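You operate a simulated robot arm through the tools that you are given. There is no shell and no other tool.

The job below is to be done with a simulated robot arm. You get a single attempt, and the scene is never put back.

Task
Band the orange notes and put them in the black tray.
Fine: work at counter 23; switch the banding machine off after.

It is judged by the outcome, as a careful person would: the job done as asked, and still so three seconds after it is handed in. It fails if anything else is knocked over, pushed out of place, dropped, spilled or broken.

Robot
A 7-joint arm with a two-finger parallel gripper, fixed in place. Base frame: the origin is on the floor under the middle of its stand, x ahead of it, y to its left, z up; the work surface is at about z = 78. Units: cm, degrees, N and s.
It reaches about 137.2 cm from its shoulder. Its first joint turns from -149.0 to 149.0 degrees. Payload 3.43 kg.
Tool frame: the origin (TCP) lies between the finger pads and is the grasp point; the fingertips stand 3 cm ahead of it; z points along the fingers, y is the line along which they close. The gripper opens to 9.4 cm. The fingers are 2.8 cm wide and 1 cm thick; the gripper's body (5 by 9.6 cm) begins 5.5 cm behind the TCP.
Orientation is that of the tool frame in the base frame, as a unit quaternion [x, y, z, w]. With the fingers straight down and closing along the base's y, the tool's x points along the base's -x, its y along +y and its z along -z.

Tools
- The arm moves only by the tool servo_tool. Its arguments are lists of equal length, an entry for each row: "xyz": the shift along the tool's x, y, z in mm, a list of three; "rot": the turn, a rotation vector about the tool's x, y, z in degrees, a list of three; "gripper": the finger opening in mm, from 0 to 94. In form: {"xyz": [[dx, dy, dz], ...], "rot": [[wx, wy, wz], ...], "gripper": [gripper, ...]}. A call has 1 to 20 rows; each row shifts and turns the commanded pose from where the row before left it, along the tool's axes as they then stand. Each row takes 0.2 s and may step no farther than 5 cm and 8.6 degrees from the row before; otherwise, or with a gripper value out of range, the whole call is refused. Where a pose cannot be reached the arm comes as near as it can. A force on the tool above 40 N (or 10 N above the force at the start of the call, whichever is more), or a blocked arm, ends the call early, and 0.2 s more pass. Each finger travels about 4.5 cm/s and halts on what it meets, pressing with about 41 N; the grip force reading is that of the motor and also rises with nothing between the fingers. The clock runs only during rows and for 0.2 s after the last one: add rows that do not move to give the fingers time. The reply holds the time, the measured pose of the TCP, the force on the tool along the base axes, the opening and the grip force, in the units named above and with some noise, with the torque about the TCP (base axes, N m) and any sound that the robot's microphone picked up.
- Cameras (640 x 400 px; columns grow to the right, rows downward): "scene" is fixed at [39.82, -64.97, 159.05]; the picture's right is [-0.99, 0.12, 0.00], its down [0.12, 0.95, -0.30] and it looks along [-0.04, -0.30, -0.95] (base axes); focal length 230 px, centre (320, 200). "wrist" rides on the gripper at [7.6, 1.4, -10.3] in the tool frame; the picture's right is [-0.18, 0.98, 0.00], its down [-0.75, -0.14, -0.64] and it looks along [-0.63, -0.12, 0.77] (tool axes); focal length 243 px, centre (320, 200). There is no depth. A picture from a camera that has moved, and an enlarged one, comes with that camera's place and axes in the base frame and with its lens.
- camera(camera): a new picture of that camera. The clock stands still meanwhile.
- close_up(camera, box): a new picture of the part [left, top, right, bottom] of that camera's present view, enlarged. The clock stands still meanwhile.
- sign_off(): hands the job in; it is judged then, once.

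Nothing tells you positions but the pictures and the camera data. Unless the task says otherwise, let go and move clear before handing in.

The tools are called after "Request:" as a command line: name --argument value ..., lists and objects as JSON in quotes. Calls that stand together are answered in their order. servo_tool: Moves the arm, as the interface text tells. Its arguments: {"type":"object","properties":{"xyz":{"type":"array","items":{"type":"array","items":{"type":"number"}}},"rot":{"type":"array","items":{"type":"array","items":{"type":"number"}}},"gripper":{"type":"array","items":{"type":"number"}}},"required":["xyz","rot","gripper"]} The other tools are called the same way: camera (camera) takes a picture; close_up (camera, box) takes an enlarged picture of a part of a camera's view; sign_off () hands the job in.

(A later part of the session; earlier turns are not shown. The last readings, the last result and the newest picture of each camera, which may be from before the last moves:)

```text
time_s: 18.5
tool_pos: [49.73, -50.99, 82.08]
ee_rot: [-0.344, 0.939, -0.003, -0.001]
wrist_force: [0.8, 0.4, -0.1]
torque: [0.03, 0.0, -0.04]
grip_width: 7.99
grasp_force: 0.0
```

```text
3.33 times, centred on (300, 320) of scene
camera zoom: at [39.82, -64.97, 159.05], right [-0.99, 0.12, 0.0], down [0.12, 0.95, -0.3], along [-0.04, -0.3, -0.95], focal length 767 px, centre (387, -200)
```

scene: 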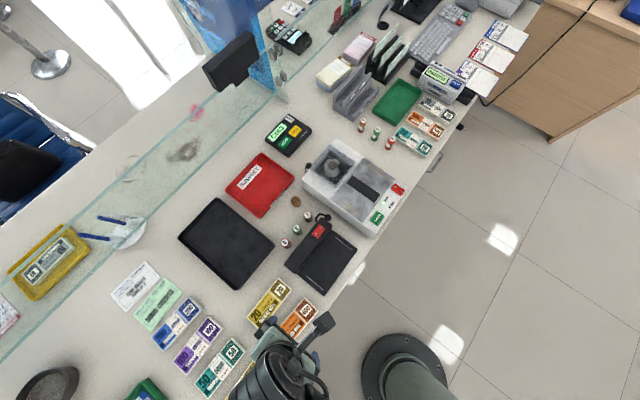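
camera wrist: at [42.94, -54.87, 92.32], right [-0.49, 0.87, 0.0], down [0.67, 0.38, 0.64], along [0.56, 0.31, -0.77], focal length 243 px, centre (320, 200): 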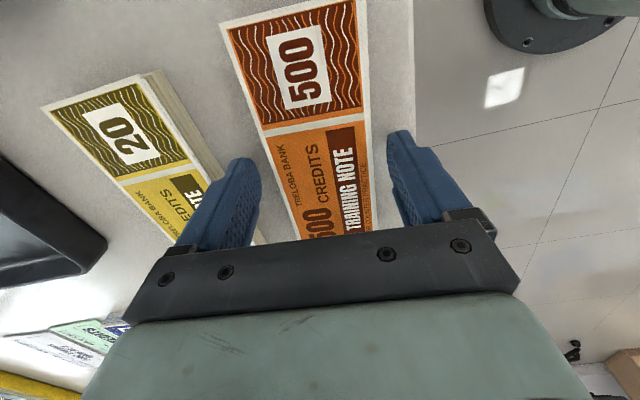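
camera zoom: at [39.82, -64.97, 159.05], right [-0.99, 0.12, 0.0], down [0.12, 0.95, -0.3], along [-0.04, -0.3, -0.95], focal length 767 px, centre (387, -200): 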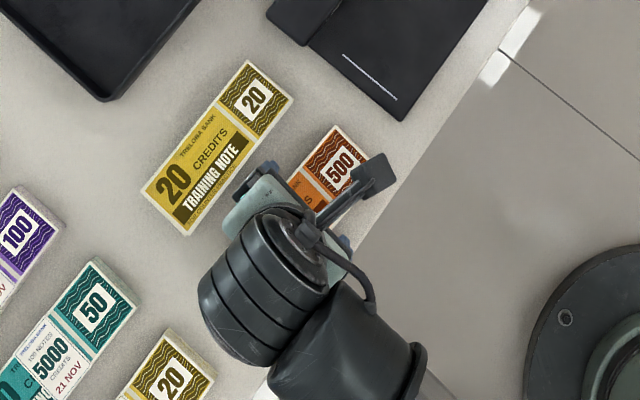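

The fingertips straddle the orange stack just above the counter. I'll nudge 2 mm to centre, go down 6 mm, and close.

Request:
servo_tool --xyz '[[0, 2, 3], [0, 0, 3], [0, 0, 0], [0, 0, 0], [0, 0, 0], [0, 0, 0], [0, 0, 0], [0, 0, 0]]' --rot '[[0, 0, 0], [0, 0, 0], [0, 0, 0], [0, 0, 0], [0, 0, 0], [0, 0, 0], [0, 0, 0], [0, 0, 0]]' --gripper '[80, 80, 80, 70, 64, 58, 54, 54]'

Request:
camera --camera "wrist"

```text
time_s: 20.3
tool_pos: [49.68, -50.82, 81.51]
ee_rot: [-0.343, 0.939, -0.002, -0.001]
wrist_force: [0.6, -0.2, 0.0]
torque: [0.01, -0.04, -0.02]
grip_width: 5.92
grasp_force: 41.0
```

```text
taken
camera wrist: at [42.89, -54.66, 91.83], right [-0.49, 0.87, 0.0], down [0.67, 0.38, 0.64], along [0.56, 0.31, -0.77], focal length 243 px, centre (320, 200)
```

wrist: 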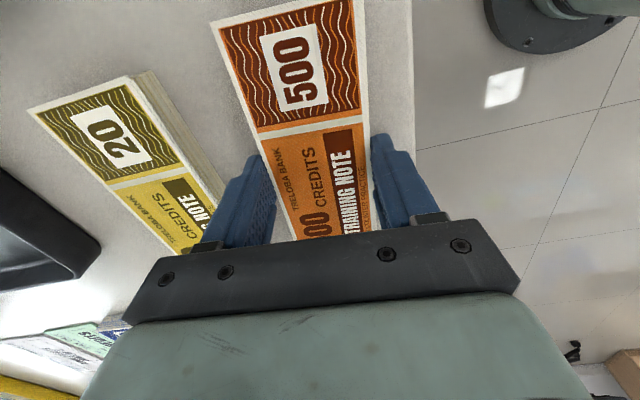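

The stack is gripped (5.92 cm, 41 N). I'll lift it straight up a little and check it holds.

Request:
servo_tool --xyz '[[0, 0, -10], [0, 0, -20], [0, 0, -30], [0, 0, -40], [0, 0, -40], [0, 0, -40], [0, 0, -40], [0, 0, 0]]' --rot '[[0, 0, 0], [0, 0, 0], [0, 0, 0], [0, 0, 0], [0, 0, 0], [0, 0, 0], [0, 0, -4.9], [0, 0, 0]]' --gripper '[50, 50, 50, 50, 50, 50, 50, 50]'

Request:
camera --camera "wrist"

Request:
camera --camera "scene"

```text
time_s: 22.1
tool_pos: [49.43, -50.64, 103.27]
ee_rot: [-0.383, 0.924, -0.001, -0.001]
wrist_force: [-0.1, 1.0, -0.9]
torque: [-0.01, 0.02, -0.01]
grip_width: 5.92
grasp_force: 41.5
```

```text
taken
camera wrist: at [43.05, -55.04, 113.59], right [-0.57, 0.82, 0.0], down [0.63, 0.44, 0.64], along [0.53, 0.36, -0.77], focal length 243 px, centre (320, 200)
```

wrist: 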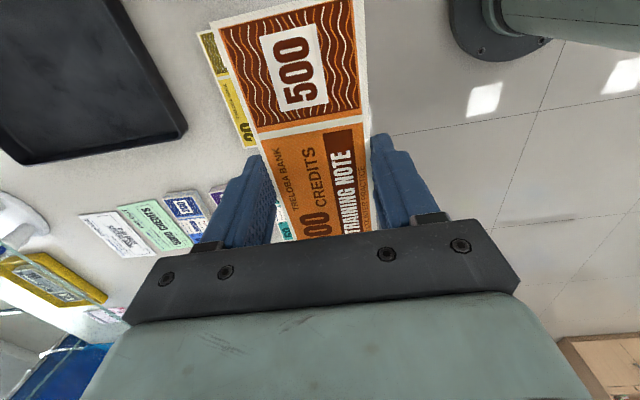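

```text
taken
```

scene: 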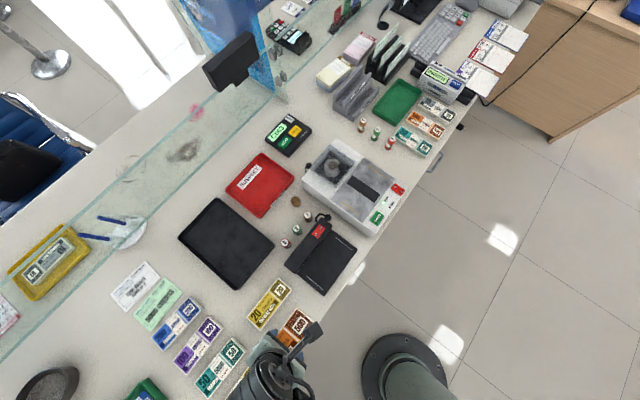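

The stack holds firmly and comes along as one. Next I carry it along the counter to above the banding plate (centre about (23.05, -89.0)).

Request:
servo_tool --xyz '[[30, -5, 0], [42, -8, 0], [42, -8, 0], [42, -8, 0], [42, -8, 0], [42, -8, 0], [42, -8, 0], [42, -8, 0], [42, -8, 0], [42, -8, 0], [30, -5, 0], [20, -2, 0], [0, 0, 0]]' --rot '[[0, 0, 0], [0, 0, 0], [0, 0, 0], [0, 0, 0], [0, 0, 0], [0, 0, 0], [0, 0, 0], [0, 0, 0], [0, 0, 0], [0, 0, 0], [0, 0, 0], [0, 0, 0], [0, 0, 0]]' --gripper '[50, 50, 50, 50, 50, 50, 50, 50, 50, 50, 50, 50, 50]'

Request:
camera --camera "wrist"

Request:
camera --camera "scene"

```text
time_s: 24.9
tool_pos: [23.3, -89.13, 103.77]
ee_rot: [-0.384, 0.924, -0.002, -0.002]
wrist_force: [0.5, -0.4, -0.7]
torque: [-0.01, 0.01, -0.05]
grip_width: 5.89
grasp_force: 41.0
```

```text
taken
camera wrist: at [16.92, -93.51, 114.08], right [-0.57, 0.82, 0.0], down [0.63, 0.44, 0.64], along [0.53, 0.36, -0.77], focal length 243 px, centre (320, 200)
```

wrist: 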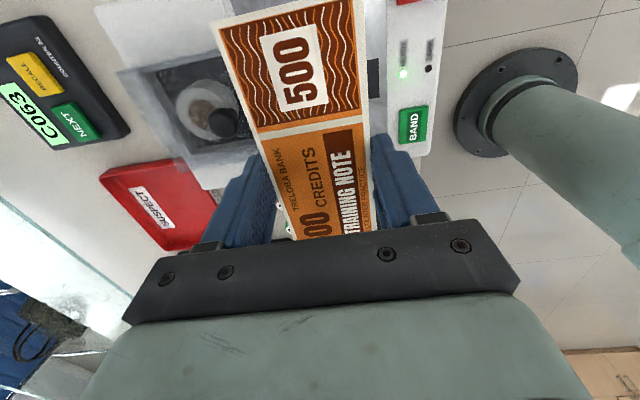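

```text
taken
```

scene: 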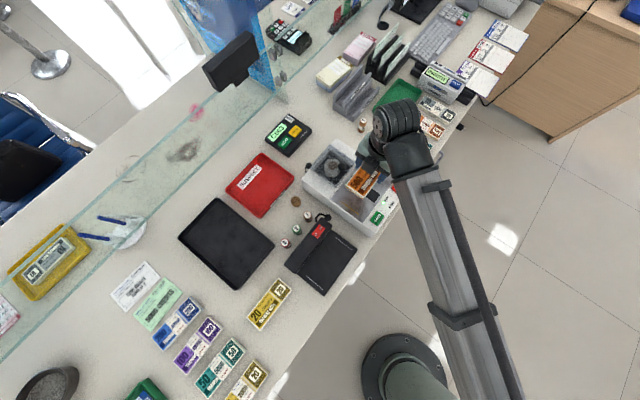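

The stack is over the machine. I'll zoom both views to verify alignment with the strip and guide lines before lowering.

Request:
close_up --camera "wrist" --box '[330, 0, 450, 160]'

Request:
close_up --camera "scene" --box '[290, 130, 420, 250]'

```text
2.50 times, centred on (390, 80) of wrist
camera zoom: at [16.92, -93.51, 114.08], right [-0.57, 0.82, 0.0], down [0.63, 0.44, 0.64], along [0.53, 0.36, -0.77], focal length 606 px, centre (145, 500)
```

zoom: 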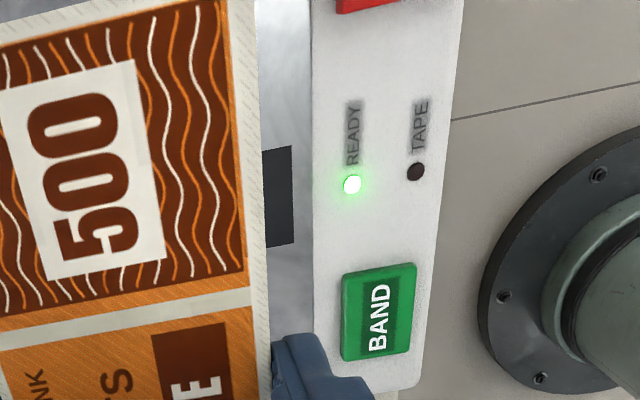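

```text
3.33 times, centred on (355, 190) of scene
camera zoom: at [39.82, -64.97, 159.05], right [-0.99, 0.12, 0.0], down [0.12, 0.95, -0.3], along [-0.04, -0.3, -0.95], focal length 767 px, centre (203, 233)
```

zoom: 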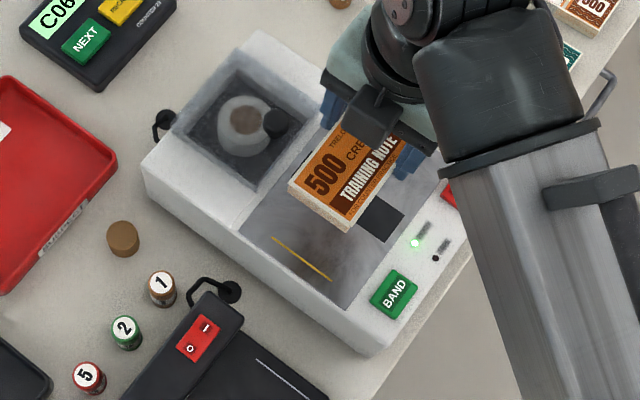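

The strip centre lies about 2 mm in +x and 4 mm in +y of the tool axis. I'll correct that and lower to just above the plate.

Request:
servo_tool --xyz '[[2, 4, 20], [0, 0, 35], [0, 0, 30], [0, 0, 20], [0, 0, 5], [0, 0, 0]]' --rot '[[0, 0, 0], [0, 0, 0], [0, 0, 0], [0, 0, 0], [0, 0, 0], [0, 0, 0]]' --gripper '[50, 50, 50, 50, 50, 50]'

Request:
camera --camera "wrist"

Request:
close_up --camera "scene" --box '[290, 130, 420, 250]'

```text
time_s: 26.3
tool_pos: [22.98, -89.11, 92.79]
ee_rot: [-0.384, 0.923, -0.002, 0.0]
wrist_force: [0.3, 0.2, -0.2]
torque: [0.03, 0.01, 0.0]
grip_width: 5.94
grasp_force: 40.7
```

```text
taken
camera wrist: at [16.45, -93.53, 103.06], right [-0.57, 0.82, 0.0], down [0.63, 0.44, 0.64], along [0.53, 0.36, -0.77], focal length 243 px, centre (320, 200)
```

wrist: 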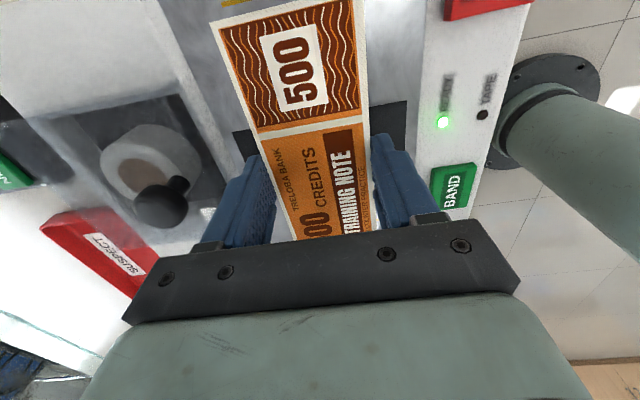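

```text
3.33 times, centred on (355, 190) of scene
camera zoom: at [39.82, -64.97, 159.05], right [-0.99, 0.12, 0.0], down [0.12, 0.95, -0.3], along [-0.04, -0.3, -0.95], focal length 767 px, centre (203, 233)
```

zoom: 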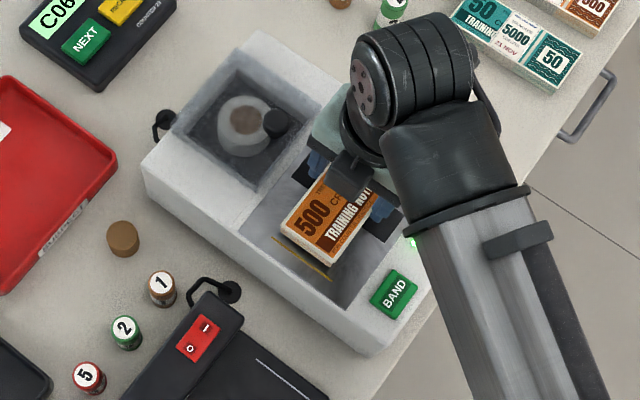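

Well centred now over the strip. I'll lower gently until the stack meets the plate.

Request:
servo_tool --xyz '[[0, 0, 5], [0, 0, 4], [0, 0, 0]]' --rot '[[0, 0, 0], [0, 0, 0], [0, 0, 0]]' --gripper '[50, 50, 50]'

Request:
close_up --camera "scene" --box '[320, 150, 420, 250]'

```text
time_s: 27.1
tool_pos: [22.81, -88.99, 91.87]
ee_rot: [-0.384, 0.924, -0.002, -0.003]
wrist_force: [0.7, 0.6, -0.8]
torque: [-0.02, 0.0, -0.01]
grip_width: 5.92
grasp_force: 40.8
```

```text
4.00 times, centred on (370, 200) of scene
camera zoom: at [39.82, -64.97, 159.05], right [-0.99, 0.12, 0.0], down [0.12, 0.95, -0.3], along [-0.04, -0.3, -0.95], focal length 921 px, centre (120, 200)
```

zoom: 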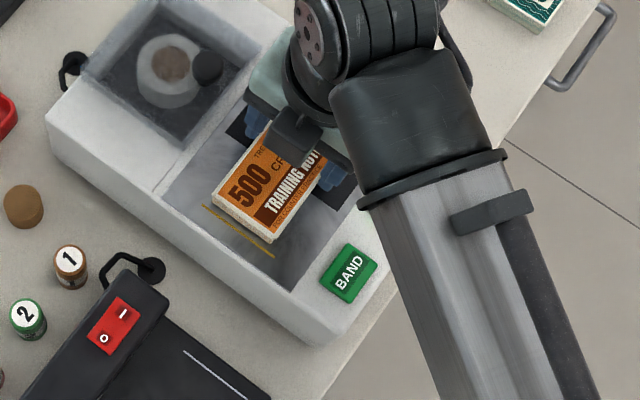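

Request:
servo_tool --xyz '[[0, 0, 2], [0, 0, 2], [0, 0, 2], [0, 0, 0]]' --rot '[[0, 0, 0], [0, 0, 0], [0, 0, 0], [0, 0, 0]]' --gripper '[50, 50, 50, 50]'

Request:
close_up --camera "scene" --box '[320, 150, 420, 250]'

```text
time_s: 28.1
tool_pos: [22.78, -89.1, 91.39]
ee_rot: [-0.384, 0.923, -0.004, -0.002]
wrist_force: [-2.0, -1.1, 38.0]
torque: [-0.01, 0.13, -0.01]
grip_width: 5.93
grasp_force: 41.1
```

```text
4.00 times, centred on (370, 200) of scene
camera zoom: at [39.82, -64.97, 159.05], right [-0.99, 0.12, 0.0], down [0.12, 0.95, -0.3], along [-0.04, -0.3, -0.95], focal length 921 px, centre (120, 200)
```

zoom: 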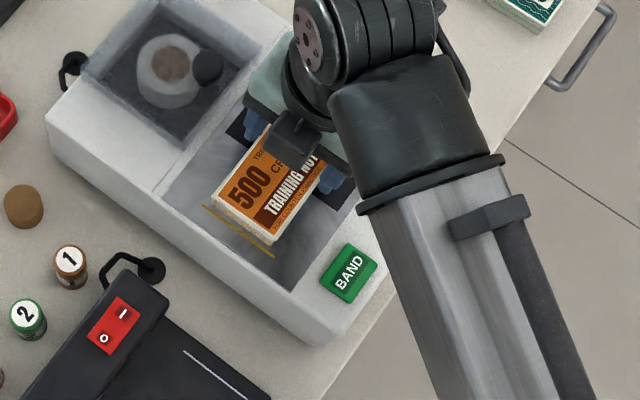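

The stack rests on the plate (38 N contact). I'll ease off 2 mm and open the fingers moderately.

Request:
servo_tool --xyz '[[0, 0, -2], [0, 0, 0], [0, 0, 0], [0, 0, 0], [0, 0, 0], [0, 0, 0]]' --rot '[[0, 0, 0], [0, 0, 0], [0, 0, 0], [0, 0, 0], [0, 0, 0], [0, 0, 0]]' --gripper '[50, 62, 66, 72, 78, 78]'

Request:
camera --camera "wrist"

Request:
close_up --camera "scene" --box '[320, 150, 420, 250]'

```text
time_s: 29.5
tool_pos: [22.83, -89.01, 91.34]
ee_rot: [-0.384, 0.923, -0.001, -0.002]
wrist_force: [0.0, 0.6, 0.2]
torque: [-0.02, 0.0, 0.01]
grip_width: 7.78
grasp_force: 0.1
```

```text
taken
camera wrist: at [16.4, -93.49, 101.64], right [-0.57, 0.82, 0.0], down [0.63, 0.44, 0.64], along [0.53, 0.36, -0.77], focal length 243 px, centre (320, 200)
```

wrist: 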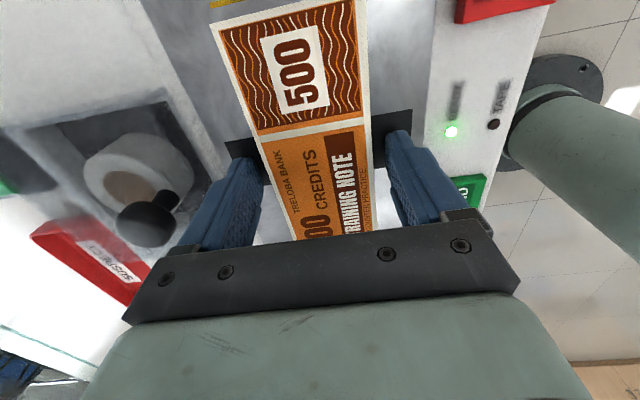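

```text
4.00 times, centred on (370, 200) of scene
camera zoom: at [39.82, -64.97, 159.05], right [-0.99, 0.12, 0.0], down [0.12, 0.95, -0.3], along [-0.04, -0.3, -0.95], focal length 921 px, centre (120, 200)
```

zoom: 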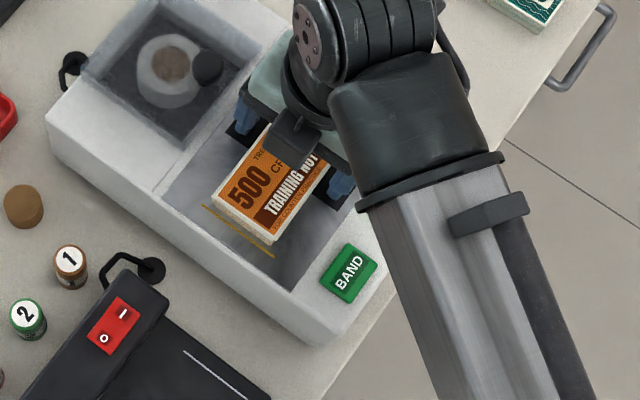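

Released. I'll lift straight up clear and look at how the stack lies.

Request:
servo_tool --xyz '[[0, 0, -10], [0, 0, -20], [0, 0, -40], [0, 0, -40], [0, 0, -40], [0, 0, 0]]' --rot '[[0, 0, 0], [0, 0, 0], [0, 0, 0], [0, 0, 0], [0, 0, 0], [0, 0, 0]]' --gripper '[78, 78, 78, 78, 78, 78]'

Request:
camera --camera "wrist"

Request:
close_up --camera "wrist" --box '[220, 30, 440, 190]'

Request:
close_up --camera "scene" --box '[320, 150, 420, 250]'

```text
time_s: 30.9
tool_pos: [22.94, -89.1, 106.47]
ee_rot: [-0.383, 0.924, -0.001, -0.001]
wrist_force: [-0.8, 0.4, 0.4]
torque: [0.0, 0.0, 0.0]
grip_width: 7.79
grasp_force: 0.1
```

```text
taken
camera wrist: at [16.35, -93.44, 116.81], right [-0.57, 0.82, 0.0], down [0.63, 0.44, 0.64], along [0.53, 0.36, -0.77], focal length 243 px, centre (320, 200)
```

wrist: 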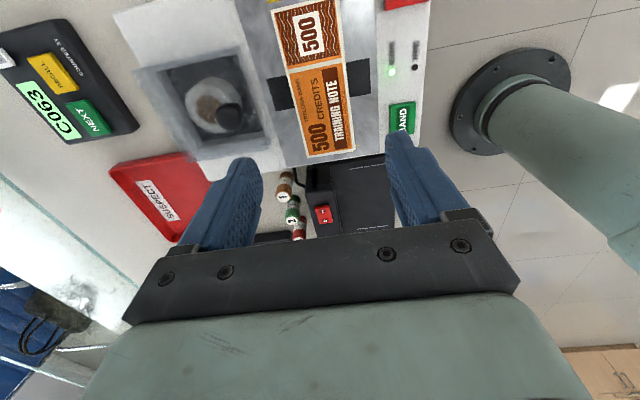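

```text
2.50 times, centred on (330, 110) of wrist
camera zoom: at [16.35, -93.44, 116.81], right [-0.57, 0.82, 0.0], down [0.63, 0.44, 0.64], along [0.53, 0.36, -0.77], focal length 606 px, centre (295, 425)
```

zoom: 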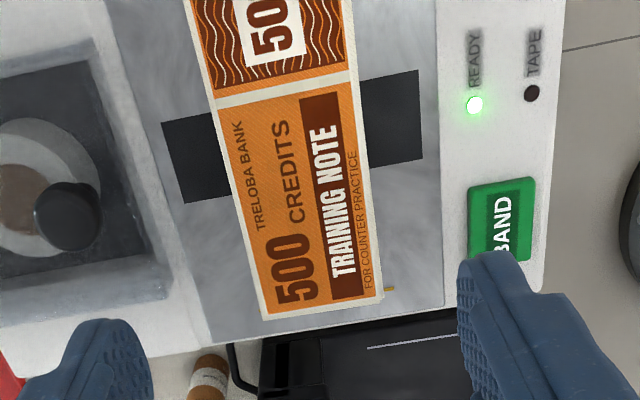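

```text
4.00 times, centred on (370, 200) of scene
camera zoom: at [39.82, -64.97, 159.05], right [-0.99, 0.12, 0.0], down [0.12, 0.95, -0.3], along [-0.04, -0.3, -0.95], focal length 921 px, centre (120, 200)
```

zoom: 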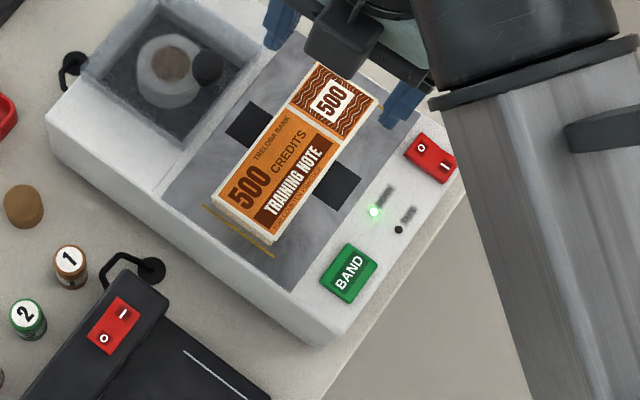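

The stack lies square across the strip between the guide lines, READY lit. Next: close fingers and move above the BAND button (about 5.3 cm in -x, 9 cm in +y of the tool).

Request:
servo_tool --xyz '[[-26, 45, 0], [-27, 45, 0], [0, 0, 0], [0, 0, 0], [0, 0, 40], [0, 0, 40], [0, 0, 25], [0, 0, 0]]' --rot '[[0, 0, 0], [0, 0, 0], [0, 0, 0], [0, 0, 0], [0, 0, 0], [0, 0, 0], [0, 0, 0], [0, 0, 0]]' --gripper '[40, 0, 0, 0, 0, 0, 0, 0]'

Request:
camera --camera "wrist"

Request:
close_up --camera "wrist" --box '[250, 50, 400, 200]'

Request:
close_up --camera "scene" --box '[320, 150, 420, 250]'

```text
refused: row 1 steps farther than a row can; nothing moved
```

```text
taken
camera wrist: at [16.35, -93.44, 116.81], right [-0.57, 0.82, 0.0], down [0.63, 0.44, 0.64], along [0.53, 0.36, -0.77], focal length 243 px, centre (320, 200)
```

wrist: 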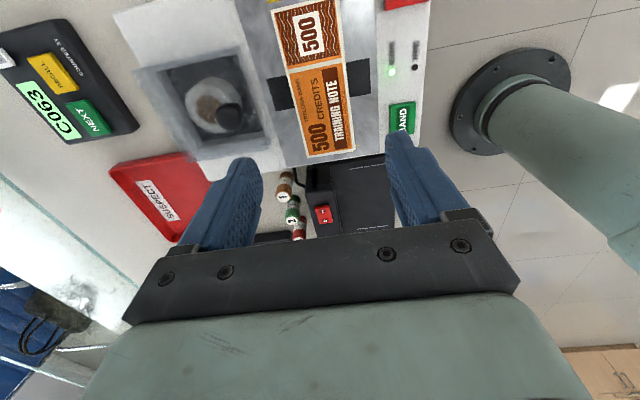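

```text
2.67 times, centred on (325, 125) of wrist
camera zoom: at [16.35, -93.44, 116.81], right [-0.57, 0.82, 0.0], down [0.63, 0.44, 0.64], along [0.53, 0.36, -0.77], focal length 647 px, centre (307, 400)
```

zoom: 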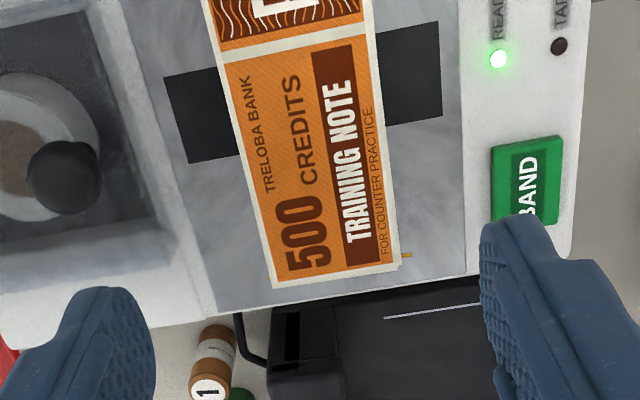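

```text
4.00 times, centred on (370, 200) of scene
camera zoom: at [39.82, -64.97, 159.05], right [-0.99, 0.12, 0.0], down [0.12, 0.95, -0.3], along [-0.04, -0.3, -0.95], focal length 921 px, centre (120, 200)
```

zoom: 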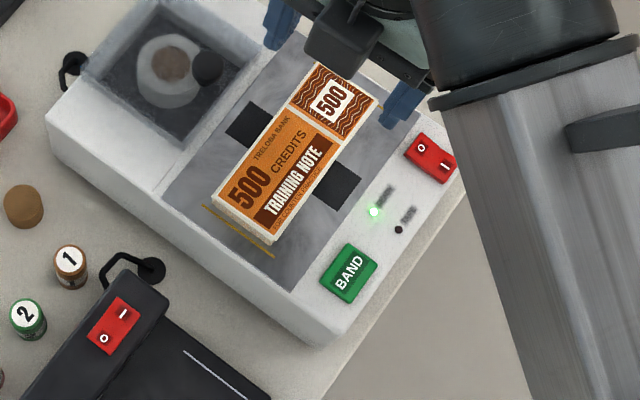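

That call was refused for a step slightly too long; nothing moved. I'll repeat it with smaller steps toward the BAND button.

Request:
servo_tool --xyz '[[-18, 30, 0], [-18, 30, 0], [-17, 30, 0], [0, 0, 0], [0, 0, 40], [0, 0, 40], [0, 0, 25], [0, 0, 0]]' --rot '[[0, 0, 0], [0, 0, 0], [0, 0, 0], [0, 0, 0], [0, 0, 0], [0, 0, 0], [0, 0, 0], [0, 0, 0]]' --gripper '[40, 0, 0, 0, 0, 0, 0, 0]'

Request:
close_up --camera "wrist" --box '[250, 50, 400, 200]'

Request:
close_up --camera "scene" --box '[320, 150, 420, 250]'

```text
time_s: 32.7
tool_pos: [19.96, -78.84, 95.67]
ee_rot: [-0.383, 0.924, -0.002, -0.001]
wrist_force: [0.3, 0.8, -0.4]
torque: [0.0, -0.03, -0.01]
grip_width: 0.0
grasp_force: 32.8
```

```text
2.67 times, centred on (325, 125) of wrist
camera zoom: at [13.48, -83.26, 106.06], right [-0.57, 0.82, 0.0], down [0.63, 0.44, 0.64], along [0.53, 0.36, -0.77], focal length 647 px, centre (307, 400)
```

zoom: 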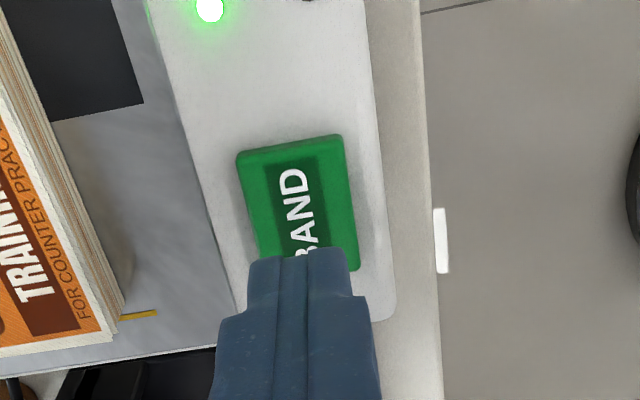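

```text
4.00 times, centred on (370, 200) of scene
camera zoom: at [39.82, -64.97, 159.05], right [-0.99, 0.12, 0.0], down [0.12, 0.95, -0.3], along [-0.04, -0.3, -0.95], focal length 921 px, centre (120, 200)
```

zoom: 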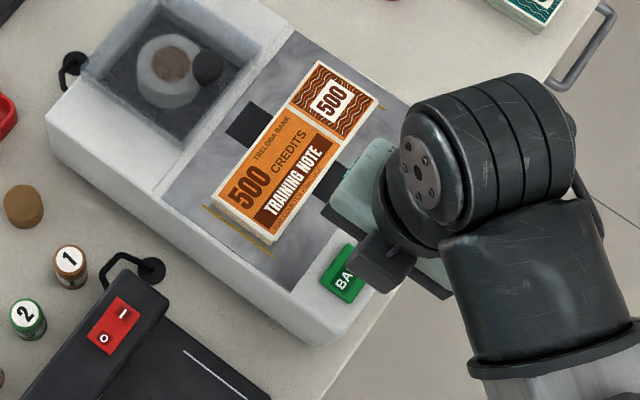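

The fingers are over the BAND button within 2 mm. I'll trim and press down in small steps.

Request:
servo_tool --xyz '[[2, -2, 20], [0, 0, 14], [0, 0, 3], [0, 0, 3], [0, 0, 2], [0, 0, 2], [0, 0, 2], [0, 0, 2]]' --rot '[[0, 0, 0], [0, 0, 0], [0, 0, 0], [0, 0, 0], [0, 0, 0], [0, 0, 0], [0, 0, 0], [0, 0, 0]]' --gripper '[0, 0, 0, 0, 0, 0, 0, 0]'

Request:
close_up --camera "scene" --box '[320, 150, 420, 250]'

Request:
close_up --camera "wrist" --box '[200, 0, 400, 200]'

```text
time_s: 34.5
tool_pos: [20.13, -79.1, 91.06]
ee_rot: [-0.384, 0.924, -0.002, -0.001]
wrist_force: [-0.7, 3.0, 7.6]
torque: [0.11, 0.01, 0.01]
grip_width: 0.0
grasp_force: 33.1
heard: click
```

```text
4.00 times, centred on (370, 200) of scene
camera zoom: at [39.82, -64.97, 159.05], right [-0.99, 0.12, 0.0], down [0.12, 0.95, -0.3], along [-0.04, -0.3, -0.95], focal length 921 px, centre (120, 200)
```

zoom: 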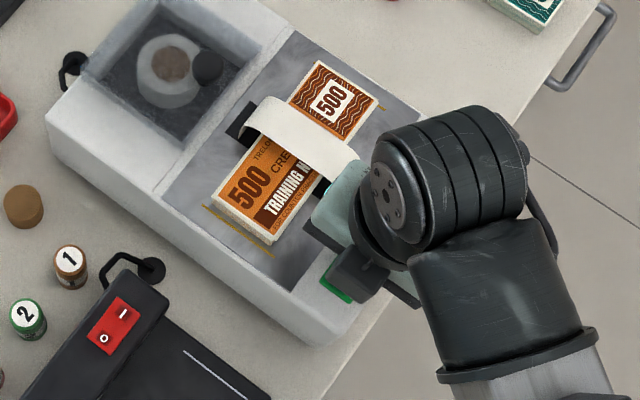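

```text
2.00 times, centred on (300, 100) of wrist
camera zoom: at [13.7, -83.58, 101.34], right [-0.57, 0.82, 0.0], down [0.63, 0.44, 0.64], along [0.53, 0.36, -0.77], focal length 485 px, centre (360, 400)
```

zoom: 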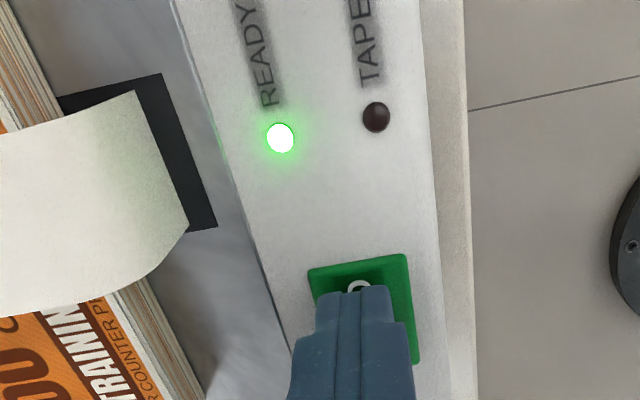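

A click, and the tape band is being looped over the stack. I'll lift off the button and wait for the cycle to finish.

Request:
servo_tool --xyz '[[0, 0, -20], [0, 0, -40], [0, 0, -40], [0, 0, -30], [0, 0, 0], [0, 0, 0], [0, 0, 0], [0, 0, 0], [0, 0, 0], [0, 0, 0]]' --rot '[[0, 0, 0], [0, 0, 0], [0, 0, 0], [0, 0, 0], [0, 0, 0], [0, 0, 0], [0, 0, 0], [0, 0, 0], [0, 0, 0], [0, 0, 0]]' --gripper '[0, 0, 0, 0, 0, 0, 0, 0, 0, 0]'

Request:
close_up --camera "scene" --box '[320, 150, 420, 250]'

Request:
camera --camera "wrist"

```text
time_s: 36.7
tool_pos: [20.16, -78.94, 104.01]
ee_rot: [-0.383, 0.924, -0.002, -0.001]
wrist_force: [-0.6, 0.4, -0.1]
torque: [0.01, -0.02, 0.0]
grip_width: 0.01
grasp_force: 33.2
```

```text
4.00 times, centred on (370, 200) of scene
camera zoom: at [39.82, -64.97, 159.05], right [-0.99, 0.12, 0.0], down [0.12, 0.95, -0.3], along [-0.04, -0.3, -0.95], focal length 921 px, centre (120, 200)
```

zoom: 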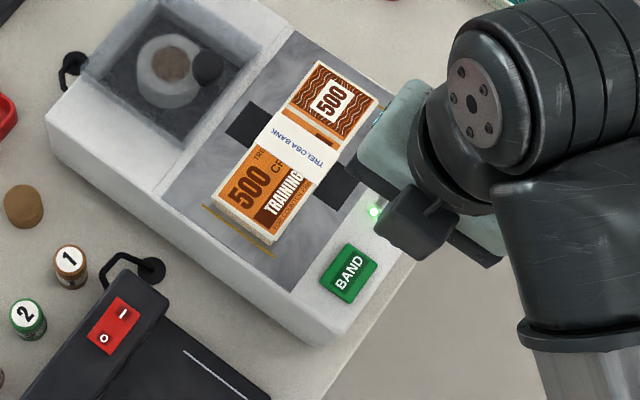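

```text
taken
camera wrist: at [13.78, -83.44, 114.3], right [-0.57, 0.82, 0.0], down [0.63, 0.44, 0.64], along [0.53, 0.36, -0.77], focal length 243 px, centre (320, 200)
```

wrist: 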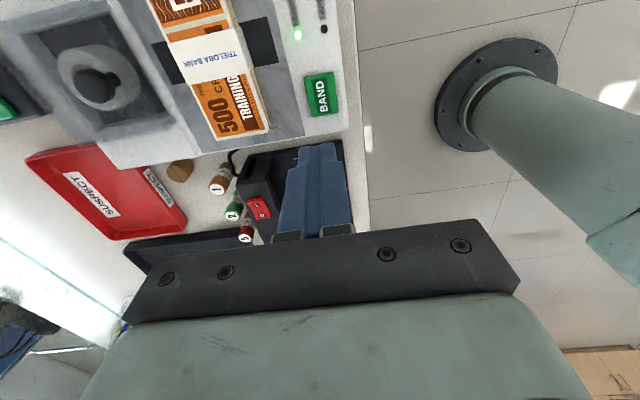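

The band is tight around the orange stack ("TRELOBA BANK"), READY still lit. I'll go back over the stack with fingers open to 7.8 cm to pick it up.

Request:
servo_tool --xyz '[[18, -30, 0], [17, -30, 0], [17, -30, 0], [0, 0, 0], [0, 0, 0], [0, 0, 0], [0, 0, 0]]' --rot '[[0, 0, 0], [0, 0, 0], [0, 0, 0], [0, 0, 0], [0, 0, 0], [0, 0, 0], [0, 0, 0]]' --gripper '[20, 50, 78, 78, 78, 78, 78]'

Request:
close_up --camera "wrist" --box '[220, 0, 440, 200]'

Request:
close_up --camera "scene" --box '[320, 150, 420, 250]'

```text
time_s: 38.3
tool_pos: [22.87, -88.88, 103.95]
ee_rot: [-0.384, 0.923, -0.001, -0.001]
wrist_force: [-0.5, 0.2, -0.5]
torque: [-0.03, 0.0, 0.0]
grip_width: 7.81
grasp_force: 0.0
```

```text
2.00 times, centred on (330, 100) of wrist
camera zoom: at [16.45, -93.36, 114.22], right [-0.57, 0.82, 0.0], down [0.63, 0.44, 0.64], along [0.53, 0.36, -0.77], focal length 485 px, centre (300, 400)
```

zoom: 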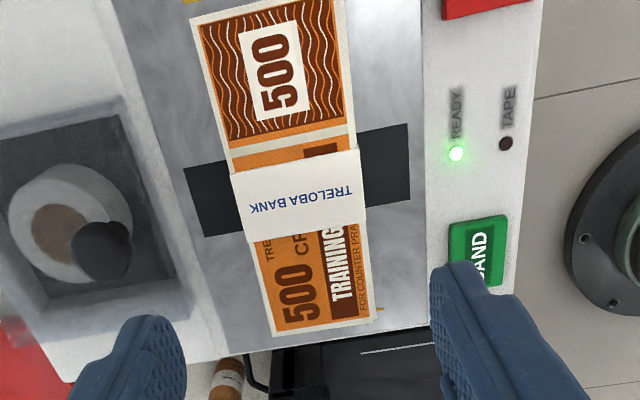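

```text
4.00 times, centred on (370, 200) of scene
camera zoom: at [39.82, -64.97, 159.05], right [-0.99, 0.12, 0.0], down [0.12, 0.95, -0.3], along [-0.04, -0.3, -0.95], focal length 921 px, centre (120, 200)
```

zoom: 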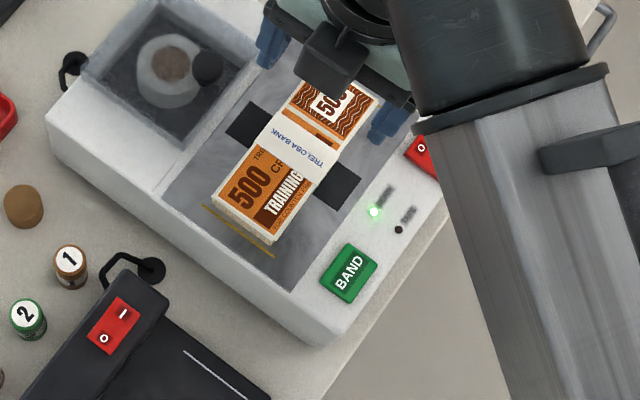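

The band lies square across the middle of the stack. I'll descend and grip it.

Request:
servo_tool --xyz '[[0, 0, 40], [0, 0, 40], [0, 0, 25], [0, 0, 14], [0, 0, 4], [0, 0, 0]]' --rot '[[0, 0, 0], [0, 0, 0], [0, 0, 0], [0, 0, 0], [0, 0, 0], [0, 0, 0]]' --gripper '[78, 78, 78, 78, 78, 78]'

Request:
camera --camera "wrist"

Request:
close_up --camera "scene" --box '[320, 150, 420, 250]'

```text
time_s: 39.7
tool_pos: [22.92, -88.98, 91.64]
ee_rot: [-0.384, 0.923, -0.001, -0.002]
wrist_force: [0.5, 0.4, 0.2]
torque: [0.0, 0.01, -0.01]
grip_width: 7.81
grasp_force: 0.2
```

```text
taken
camera wrist: at [16.48, -93.48, 101.91], right [-0.57, 0.82, 0.0], down [0.63, 0.44, 0.64], along [0.53, 0.36, -0.77], focal length 243 px, centre (320, 200)
```

wrist: 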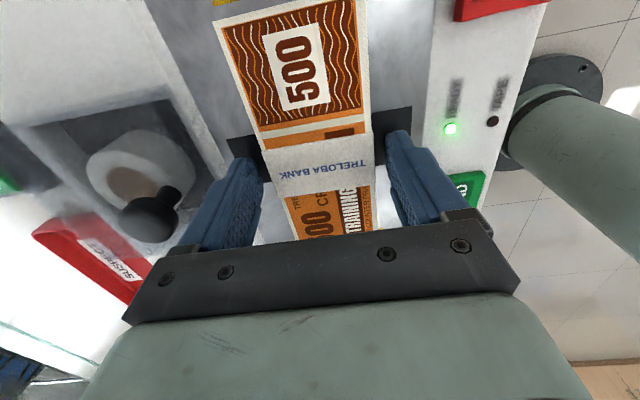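

```text
4.00 times, centred on (370, 200) of scene
camera zoom: at [39.82, -64.97, 159.05], right [-0.99, 0.12, 0.0], down [0.12, 0.95, -0.3], along [-0.04, -0.3, -0.95], focal length 921 px, centre (120, 200)
```

zoom: 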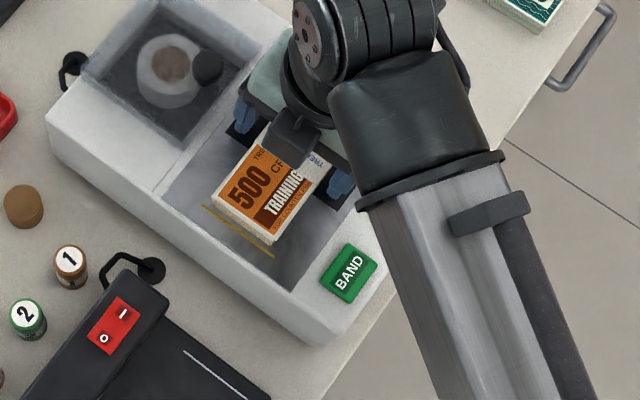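

Request:
servo_tool --xyz '[[0, 0, 0], [0, 0, 0], [0, 0, 0], [0, 0, 0], [0, 0, 0], [0, 0, -10], [0, 0, -20], [0, 0, -40], [0, 0, -40], [0, 0, -30], [0, 0, 0]]' --rot '[[0, 0, 0], [0, 0, 0], [0, 0, 0], [0, 0, 0], [0, 0, 0], [0, 0, 0], [0, 0, 0], [0, 0, 0], [0, 0, 0], [0, 0, 0], [0, 0, 0]]' --gripper '[68, 60, 54, 50, 50, 50, 50, 50, 50, 50, 50]'

Request:
camera --camera "wrist"

Request:
camera --camera "scene"

Request:
close_up --camera "scene" --box '[160, 180, 300, 310]'

```text
time_s: 42.1
tool_pos: [22.98, -89.02, 105.88]
ee_rot: [-0.384, 0.923, -0.002, -0.002]
wrist_force: [0.5, 0.1, -1.0]
torque: [-0.01, -0.01, 0.01]
grip_width: 5.89
grasp_force: 41.2
```

```text
taken
camera wrist: at [16.48, -93.39, 116.12], right [-0.57, 0.82, 0.0], down [0.63, 0.44, 0.64], along [0.53, 0.36, -0.77], focal length 243 px, centre (320, 200)
```

wrist: 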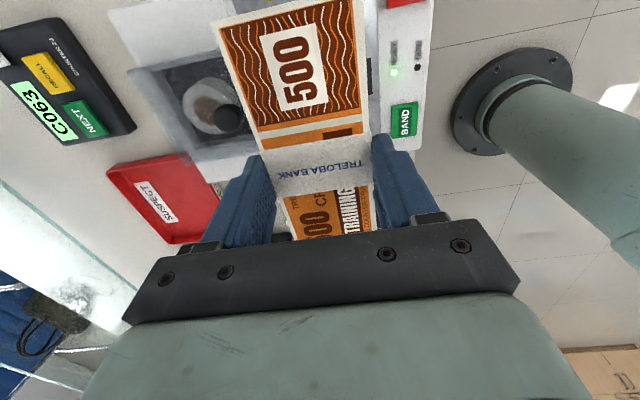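

```text
taken
```

scene: 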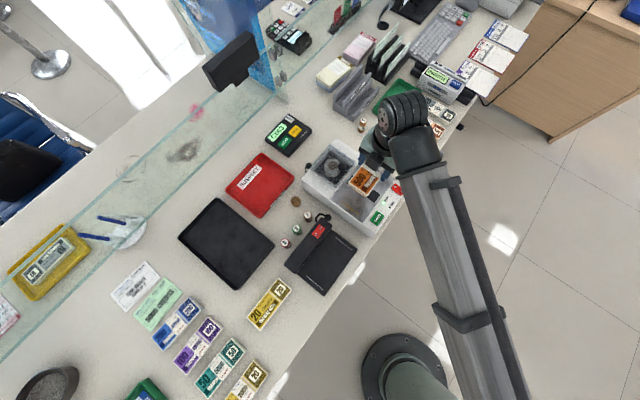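

```text
3.08 times, centred on (230, 245) of scene
camera zoom: at [39.82, -64.97, 159.05], right [-0.99, 0.12, 0.0], down [0.12, 0.95, -0.3], along [-0.04, -0.3, -0.95], focal length 708 px, centre (597, 62)
```

zoom: 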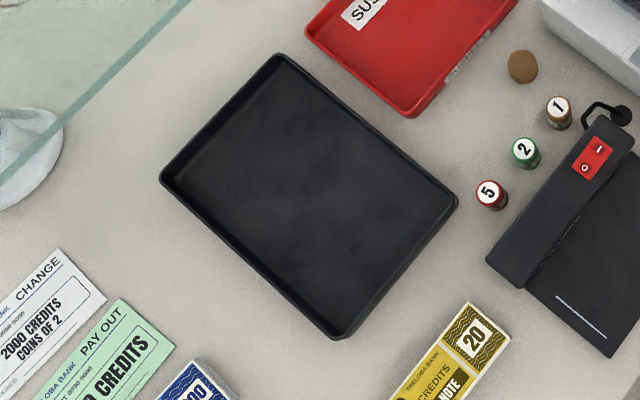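

The banded stack is in the grip. Before carrying it to the black tray I check the tray's geometry and where the glass screen stands.

Request:
close_up --camera "scene" --box '[0, 80, 320, 280]'

Request:
close_up --camera "scene" --box '[160, 0, 400, 150]'

Request:
close_up --camera "wrist" --box '[0, 0, 200, 400]'

```text
2.00 times, centred on (160, 180) of scene
camera zoom: at [39.82, -64.97, 159.05], right [-0.99, 0.12, 0.0], down [0.12, 0.95, -0.3], along [-0.04, -0.3, -0.95], focal length 460 px, centre (640, 240)
```

zoom: 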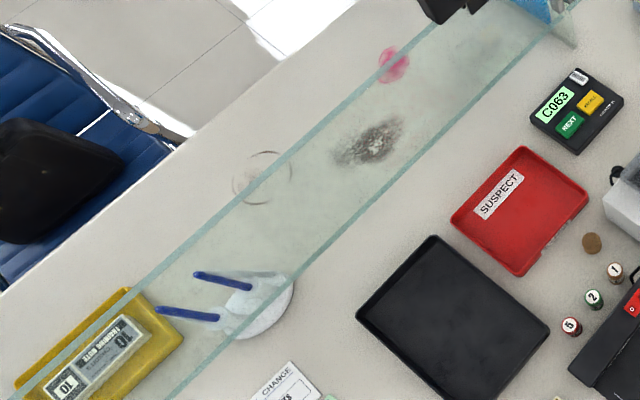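

```text
2.67 times, centred on (280, 75) of scene
camera zoom: at [39.82, -64.97, 159.05], right [-0.99, 0.12, 0.0], down [0.12, 0.95, -0.3], along [-0.04, -0.3, -0.95], focal length 614 px, centre (427, 533)
```

zoom: 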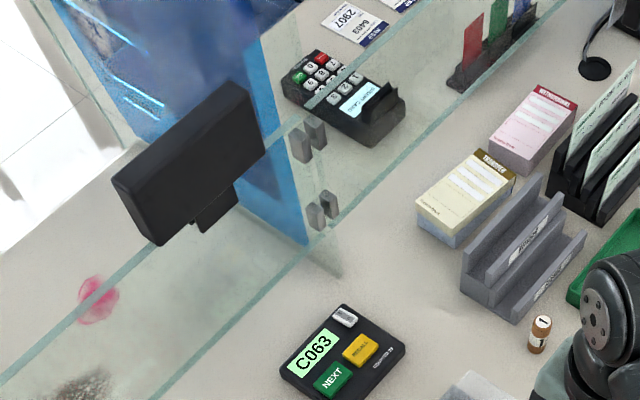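

```text
1.00 times, centred on (100, 200) of wrist (not enlarged: the box is as wide or as high as the picture)
camera zoom: at [16.48, -93.39, 116.12], right [-0.57, 0.82, 0.0], down [0.63, 0.44, 0.64], along [0.53, 0.36, -0.77], focal length 243 px, centre (540, 200)
```

zoom: 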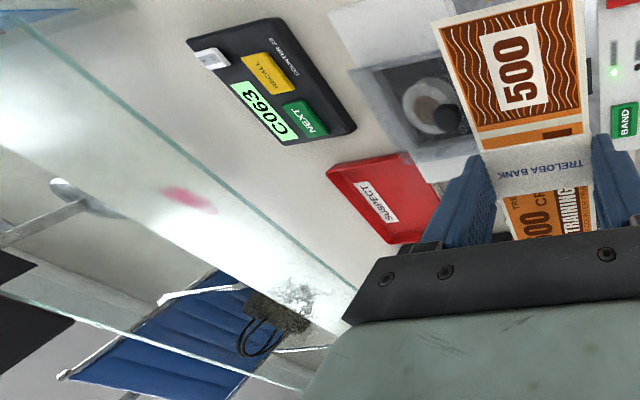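

The caller unit even reads "COUNTER 23", and the glass stands at least 10 cm beyond the tray, so the route is clear. I'll carry the banded stack to above the black tray.

Request:
servo_tool --xyz '[[-20, -13, 0], [-37, -23.5, 0], [-37, -23.5, 0], [-37, -23.5, 0], [-37, -23.5, 0], [-37, -23.5, 0], [-37, -23.5, 0], [-37, -23.5, 0], [-37, -23.5, 0], [-37, -23.5, 0], [-37, -23.5, 0], [-17, -11, 0], [0, 0, 0]]' --rot '[[0, 0, 0], [0, 0, 0], [0, 0, 0], [0, 0, 0], [0, 0, 0], [0, 0, 0], [0, 0, 0], [0, 0, 0], [0, 0, 0], [0, 0, 0], [0, 0, 0], [0, 0, 0], [0, 0, 0]]' --gripper '[50, 50, 50, 50, 50, 50, 50, 50, 50, 50, 50, 50, 50]'

Request:
camera --camera "wrist"

Request:
camera --camera "scene"

```text
time_s: 44.9
tool_pos: [69.76, -78.61, 105.79]
ee_rot: [-0.383, 0.924, -0.002, -0.002]
wrist_force: [0.5, -0.4, -1.1]
torque: [-0.01, -0.04, -0.01]
grip_width: 5.93
grasp_force: 41.1
```

```text
taken
camera wrist: at [63.4, -83.02, 116.0], right [-0.57, 0.82, 0.0], down [0.63, 0.44, 0.64], along [0.53, 0.36, -0.77], focal length 243 px, centre (320, 200)
```

wrist: 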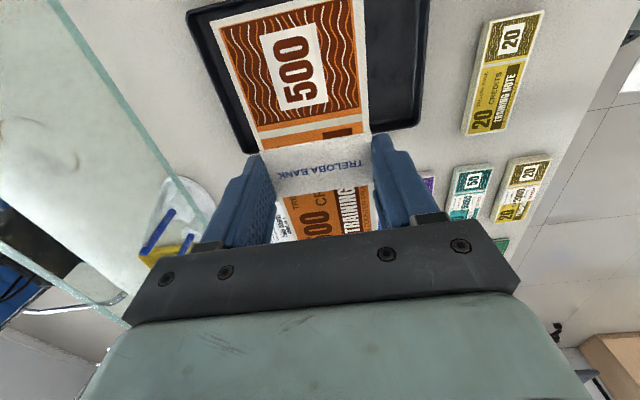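

```text
taken
```

scene: 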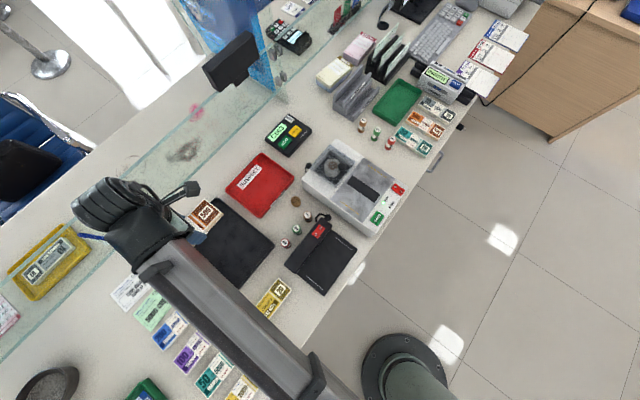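

The tray (about 18.6 × 26.6 cm) is centred under the tool within half a centimetre. Its long side is across my stack, so I'll turn the stack 90° to fit it with ample room.

Request:
servo_tool --xyz '[[0, 0, 0], [0, 0, 0], [0, 0, 0], [0, 0, 0], [0, 0, 0], [0, 0, 0], [0, 0, 0], [0, 0, 0], [0, 0, 0], [0, 0, 0], [0, 0, 0], [0, 0, 0]]' --rot '[[0, 0, 8.18], [0, 0, 8.18], [0, 0, 8.18], [0, 0, 8.18], [0, 0, 8.18], [0, 0, 8.18], [0, 0, 8.18], [0, 0, 8.18], [0, 0, 8.18], [0, 0, 8.18], [0, 0, 8.2], [0, 0, 0]]' --gripper '[50, 50, 50, 50, 50, 50, 50, 50, 50, 50, 50, 50]'

Request:
camera --camera "wrist"

Request:
camera --camera "scene"

```text
time_s: 47.5
tool_pos: [70.0, -78.72, 105.62]
ee_rot: [0.383, 0.924, -0.002, 0.0]
wrist_force: [1.3, -0.1, -1.0]
torque: [-0.02, 0.02, 0.03]
grip_width: 5.91
grasp_force: 41.0
```

```text
taken
camera wrist: at [65.55, -72.27, 115.85], right [0.83, 0.56, 0.0], down [0.43, -0.63, 0.64], along [0.36, -0.53, -0.76], focal length 243 px, centre (320, 200)
```

wrist: 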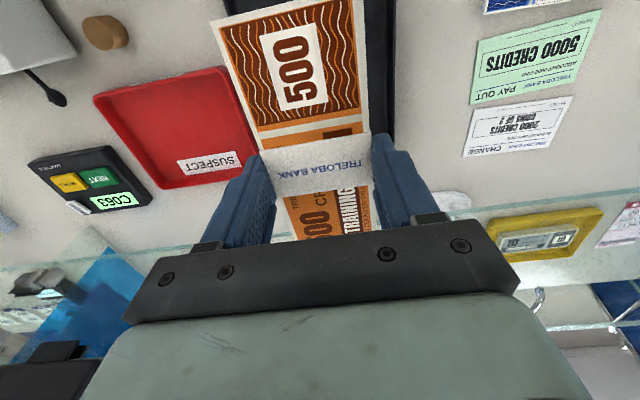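

```text
taken
```

scene: 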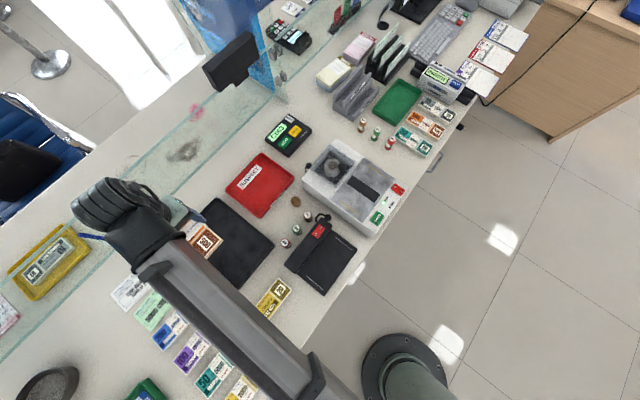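

Turned and aligned with the tray's long side. I'll lower the stack into the tray, stopping a few centimetres above for a check.

Request:
servo_tool --xyz '[[0, 0, 40], [0, 0, 40], [0, 0, 40], [0, 0, 40], [0, 0, 20], [0, 0, 0]]' --rot '[[0, 0, 0], [0, 0, 0], [0, 0, 0], [0, 0, 0], [0, 0, 0], [0, 0, 0]]' --gripper '[50, 50, 50, 50, 50, 50]'

Request:
camera --camera "wrist"

Request:
close_up --camera "scene" --box '[140, 160, 320, 310]'

```text
time_s: 48.9
tool_pos: [69.78, -78.89, 87.64]
ee_rot: [0.382, 0.924, -0.002, 0.0]
wrist_force: [-0.2, 0.5, -0.8]
torque: [-0.01, 0.01, 0.0]
grip_width: 5.93
grasp_force: 41.0
```

```text
taken
camera wrist: at [65.45, -72.56, 97.9], right [0.82, 0.57, 0.0], down [0.43, -0.63, 0.64], along [0.36, -0.53, -0.76], focal length 243 px, centre (320, 200)
```

wrist: 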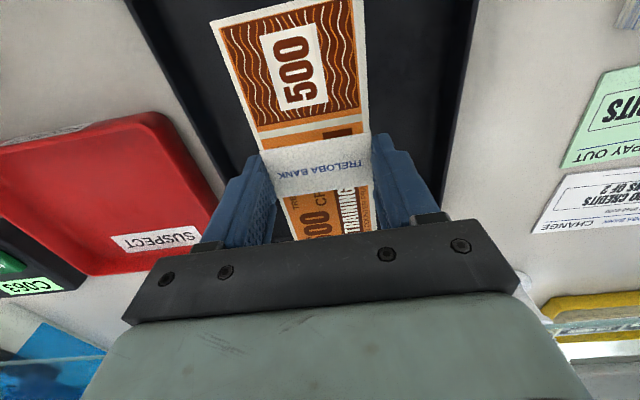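

```text
2.67 times, centred on (230, 235) of scene
camera zoom: at [39.82, -64.97, 159.05], right [-0.99, 0.12, 0.0], down [0.12, 0.95, -0.3], along [-0.04, -0.3, -0.95], focal length 614 px, centre (560, 107)
```

zoom: 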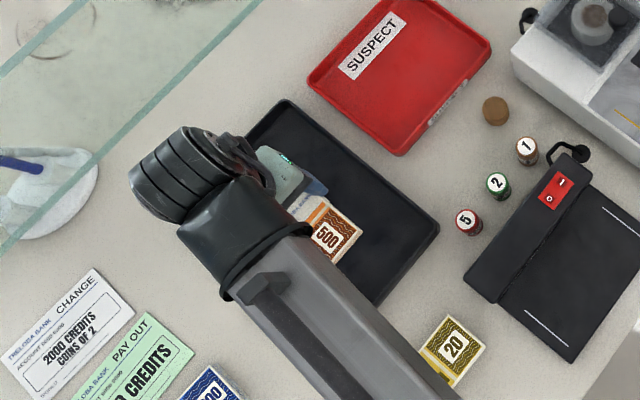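

Centred between the tray walls. I'll lower the rest, slowly at the end, until it touches the tray floor.

Request:
servo_tool --xyz '[[0, 0, 20], [0, 0, 15], [0, 0, 5], [0, 0, 3], [0, 0, 0]]' --rot '[[0, 0, 0], [0, 0, 0], [0, 0, 0], [0, 0, 0], [0, 0, 0]]' --gripper '[50, 50, 50, 50, 50]'

```text
time_s: 50.1
tool_pos: [70.12, -78.84, 83.28]
ee_rot: [0.382, 0.924, -0.002, 0.001]
wrist_force: [0.6, -0.4, -0.5]
torque: [-0.02, 0.0, -0.04]
grip_width: 5.91
grasp_force: 40.8
```

Still no contact at TCP z 83.3. Continuing in 2 mm steps.

Request:
servo_tool --xyz '[[0, 0, 2], [0, 0, 2], [0, 0, 2], [0, 0, 0]]' --rot '[[0, 0, 0], [0, 0, 0], [0, 0, 0], [0, 0, 0]]' --gripper '[50, 50, 50, 50]'

```text
time_s: 51.1
tool_pos: [70.04, -78.55, 82.69]
ee_rot: [0.382, 0.924, -0.002, 0.0]
wrist_force: [0.0, 0.5, -1.1]
torque: [0.04, 0.04, 0.0]
grip_width: 5.92
grasp_force: 40.7
```

Request:
servo_tool --xyz '[[0, 0, 2], [0, 0, 2], [0, 0, 1], [0, 0, 0]]' --rot '[[0, 0, 0], [0, 0, 0], [0, 0, 0], [0, 0, 0]]' --gripper '[50, 50, 50, 50]'

```text
time_s: 52.1
tool_pos: [69.88, -78.79, 82.1]
ee_rot: [0.382, 0.924, -0.002, 0.0]
wrist_force: [-0.5, 0.5, -1.7]
torque: [-0.01, 0.01, 0.03]
grip_width: 5.92
grasp_force: 41.4
```

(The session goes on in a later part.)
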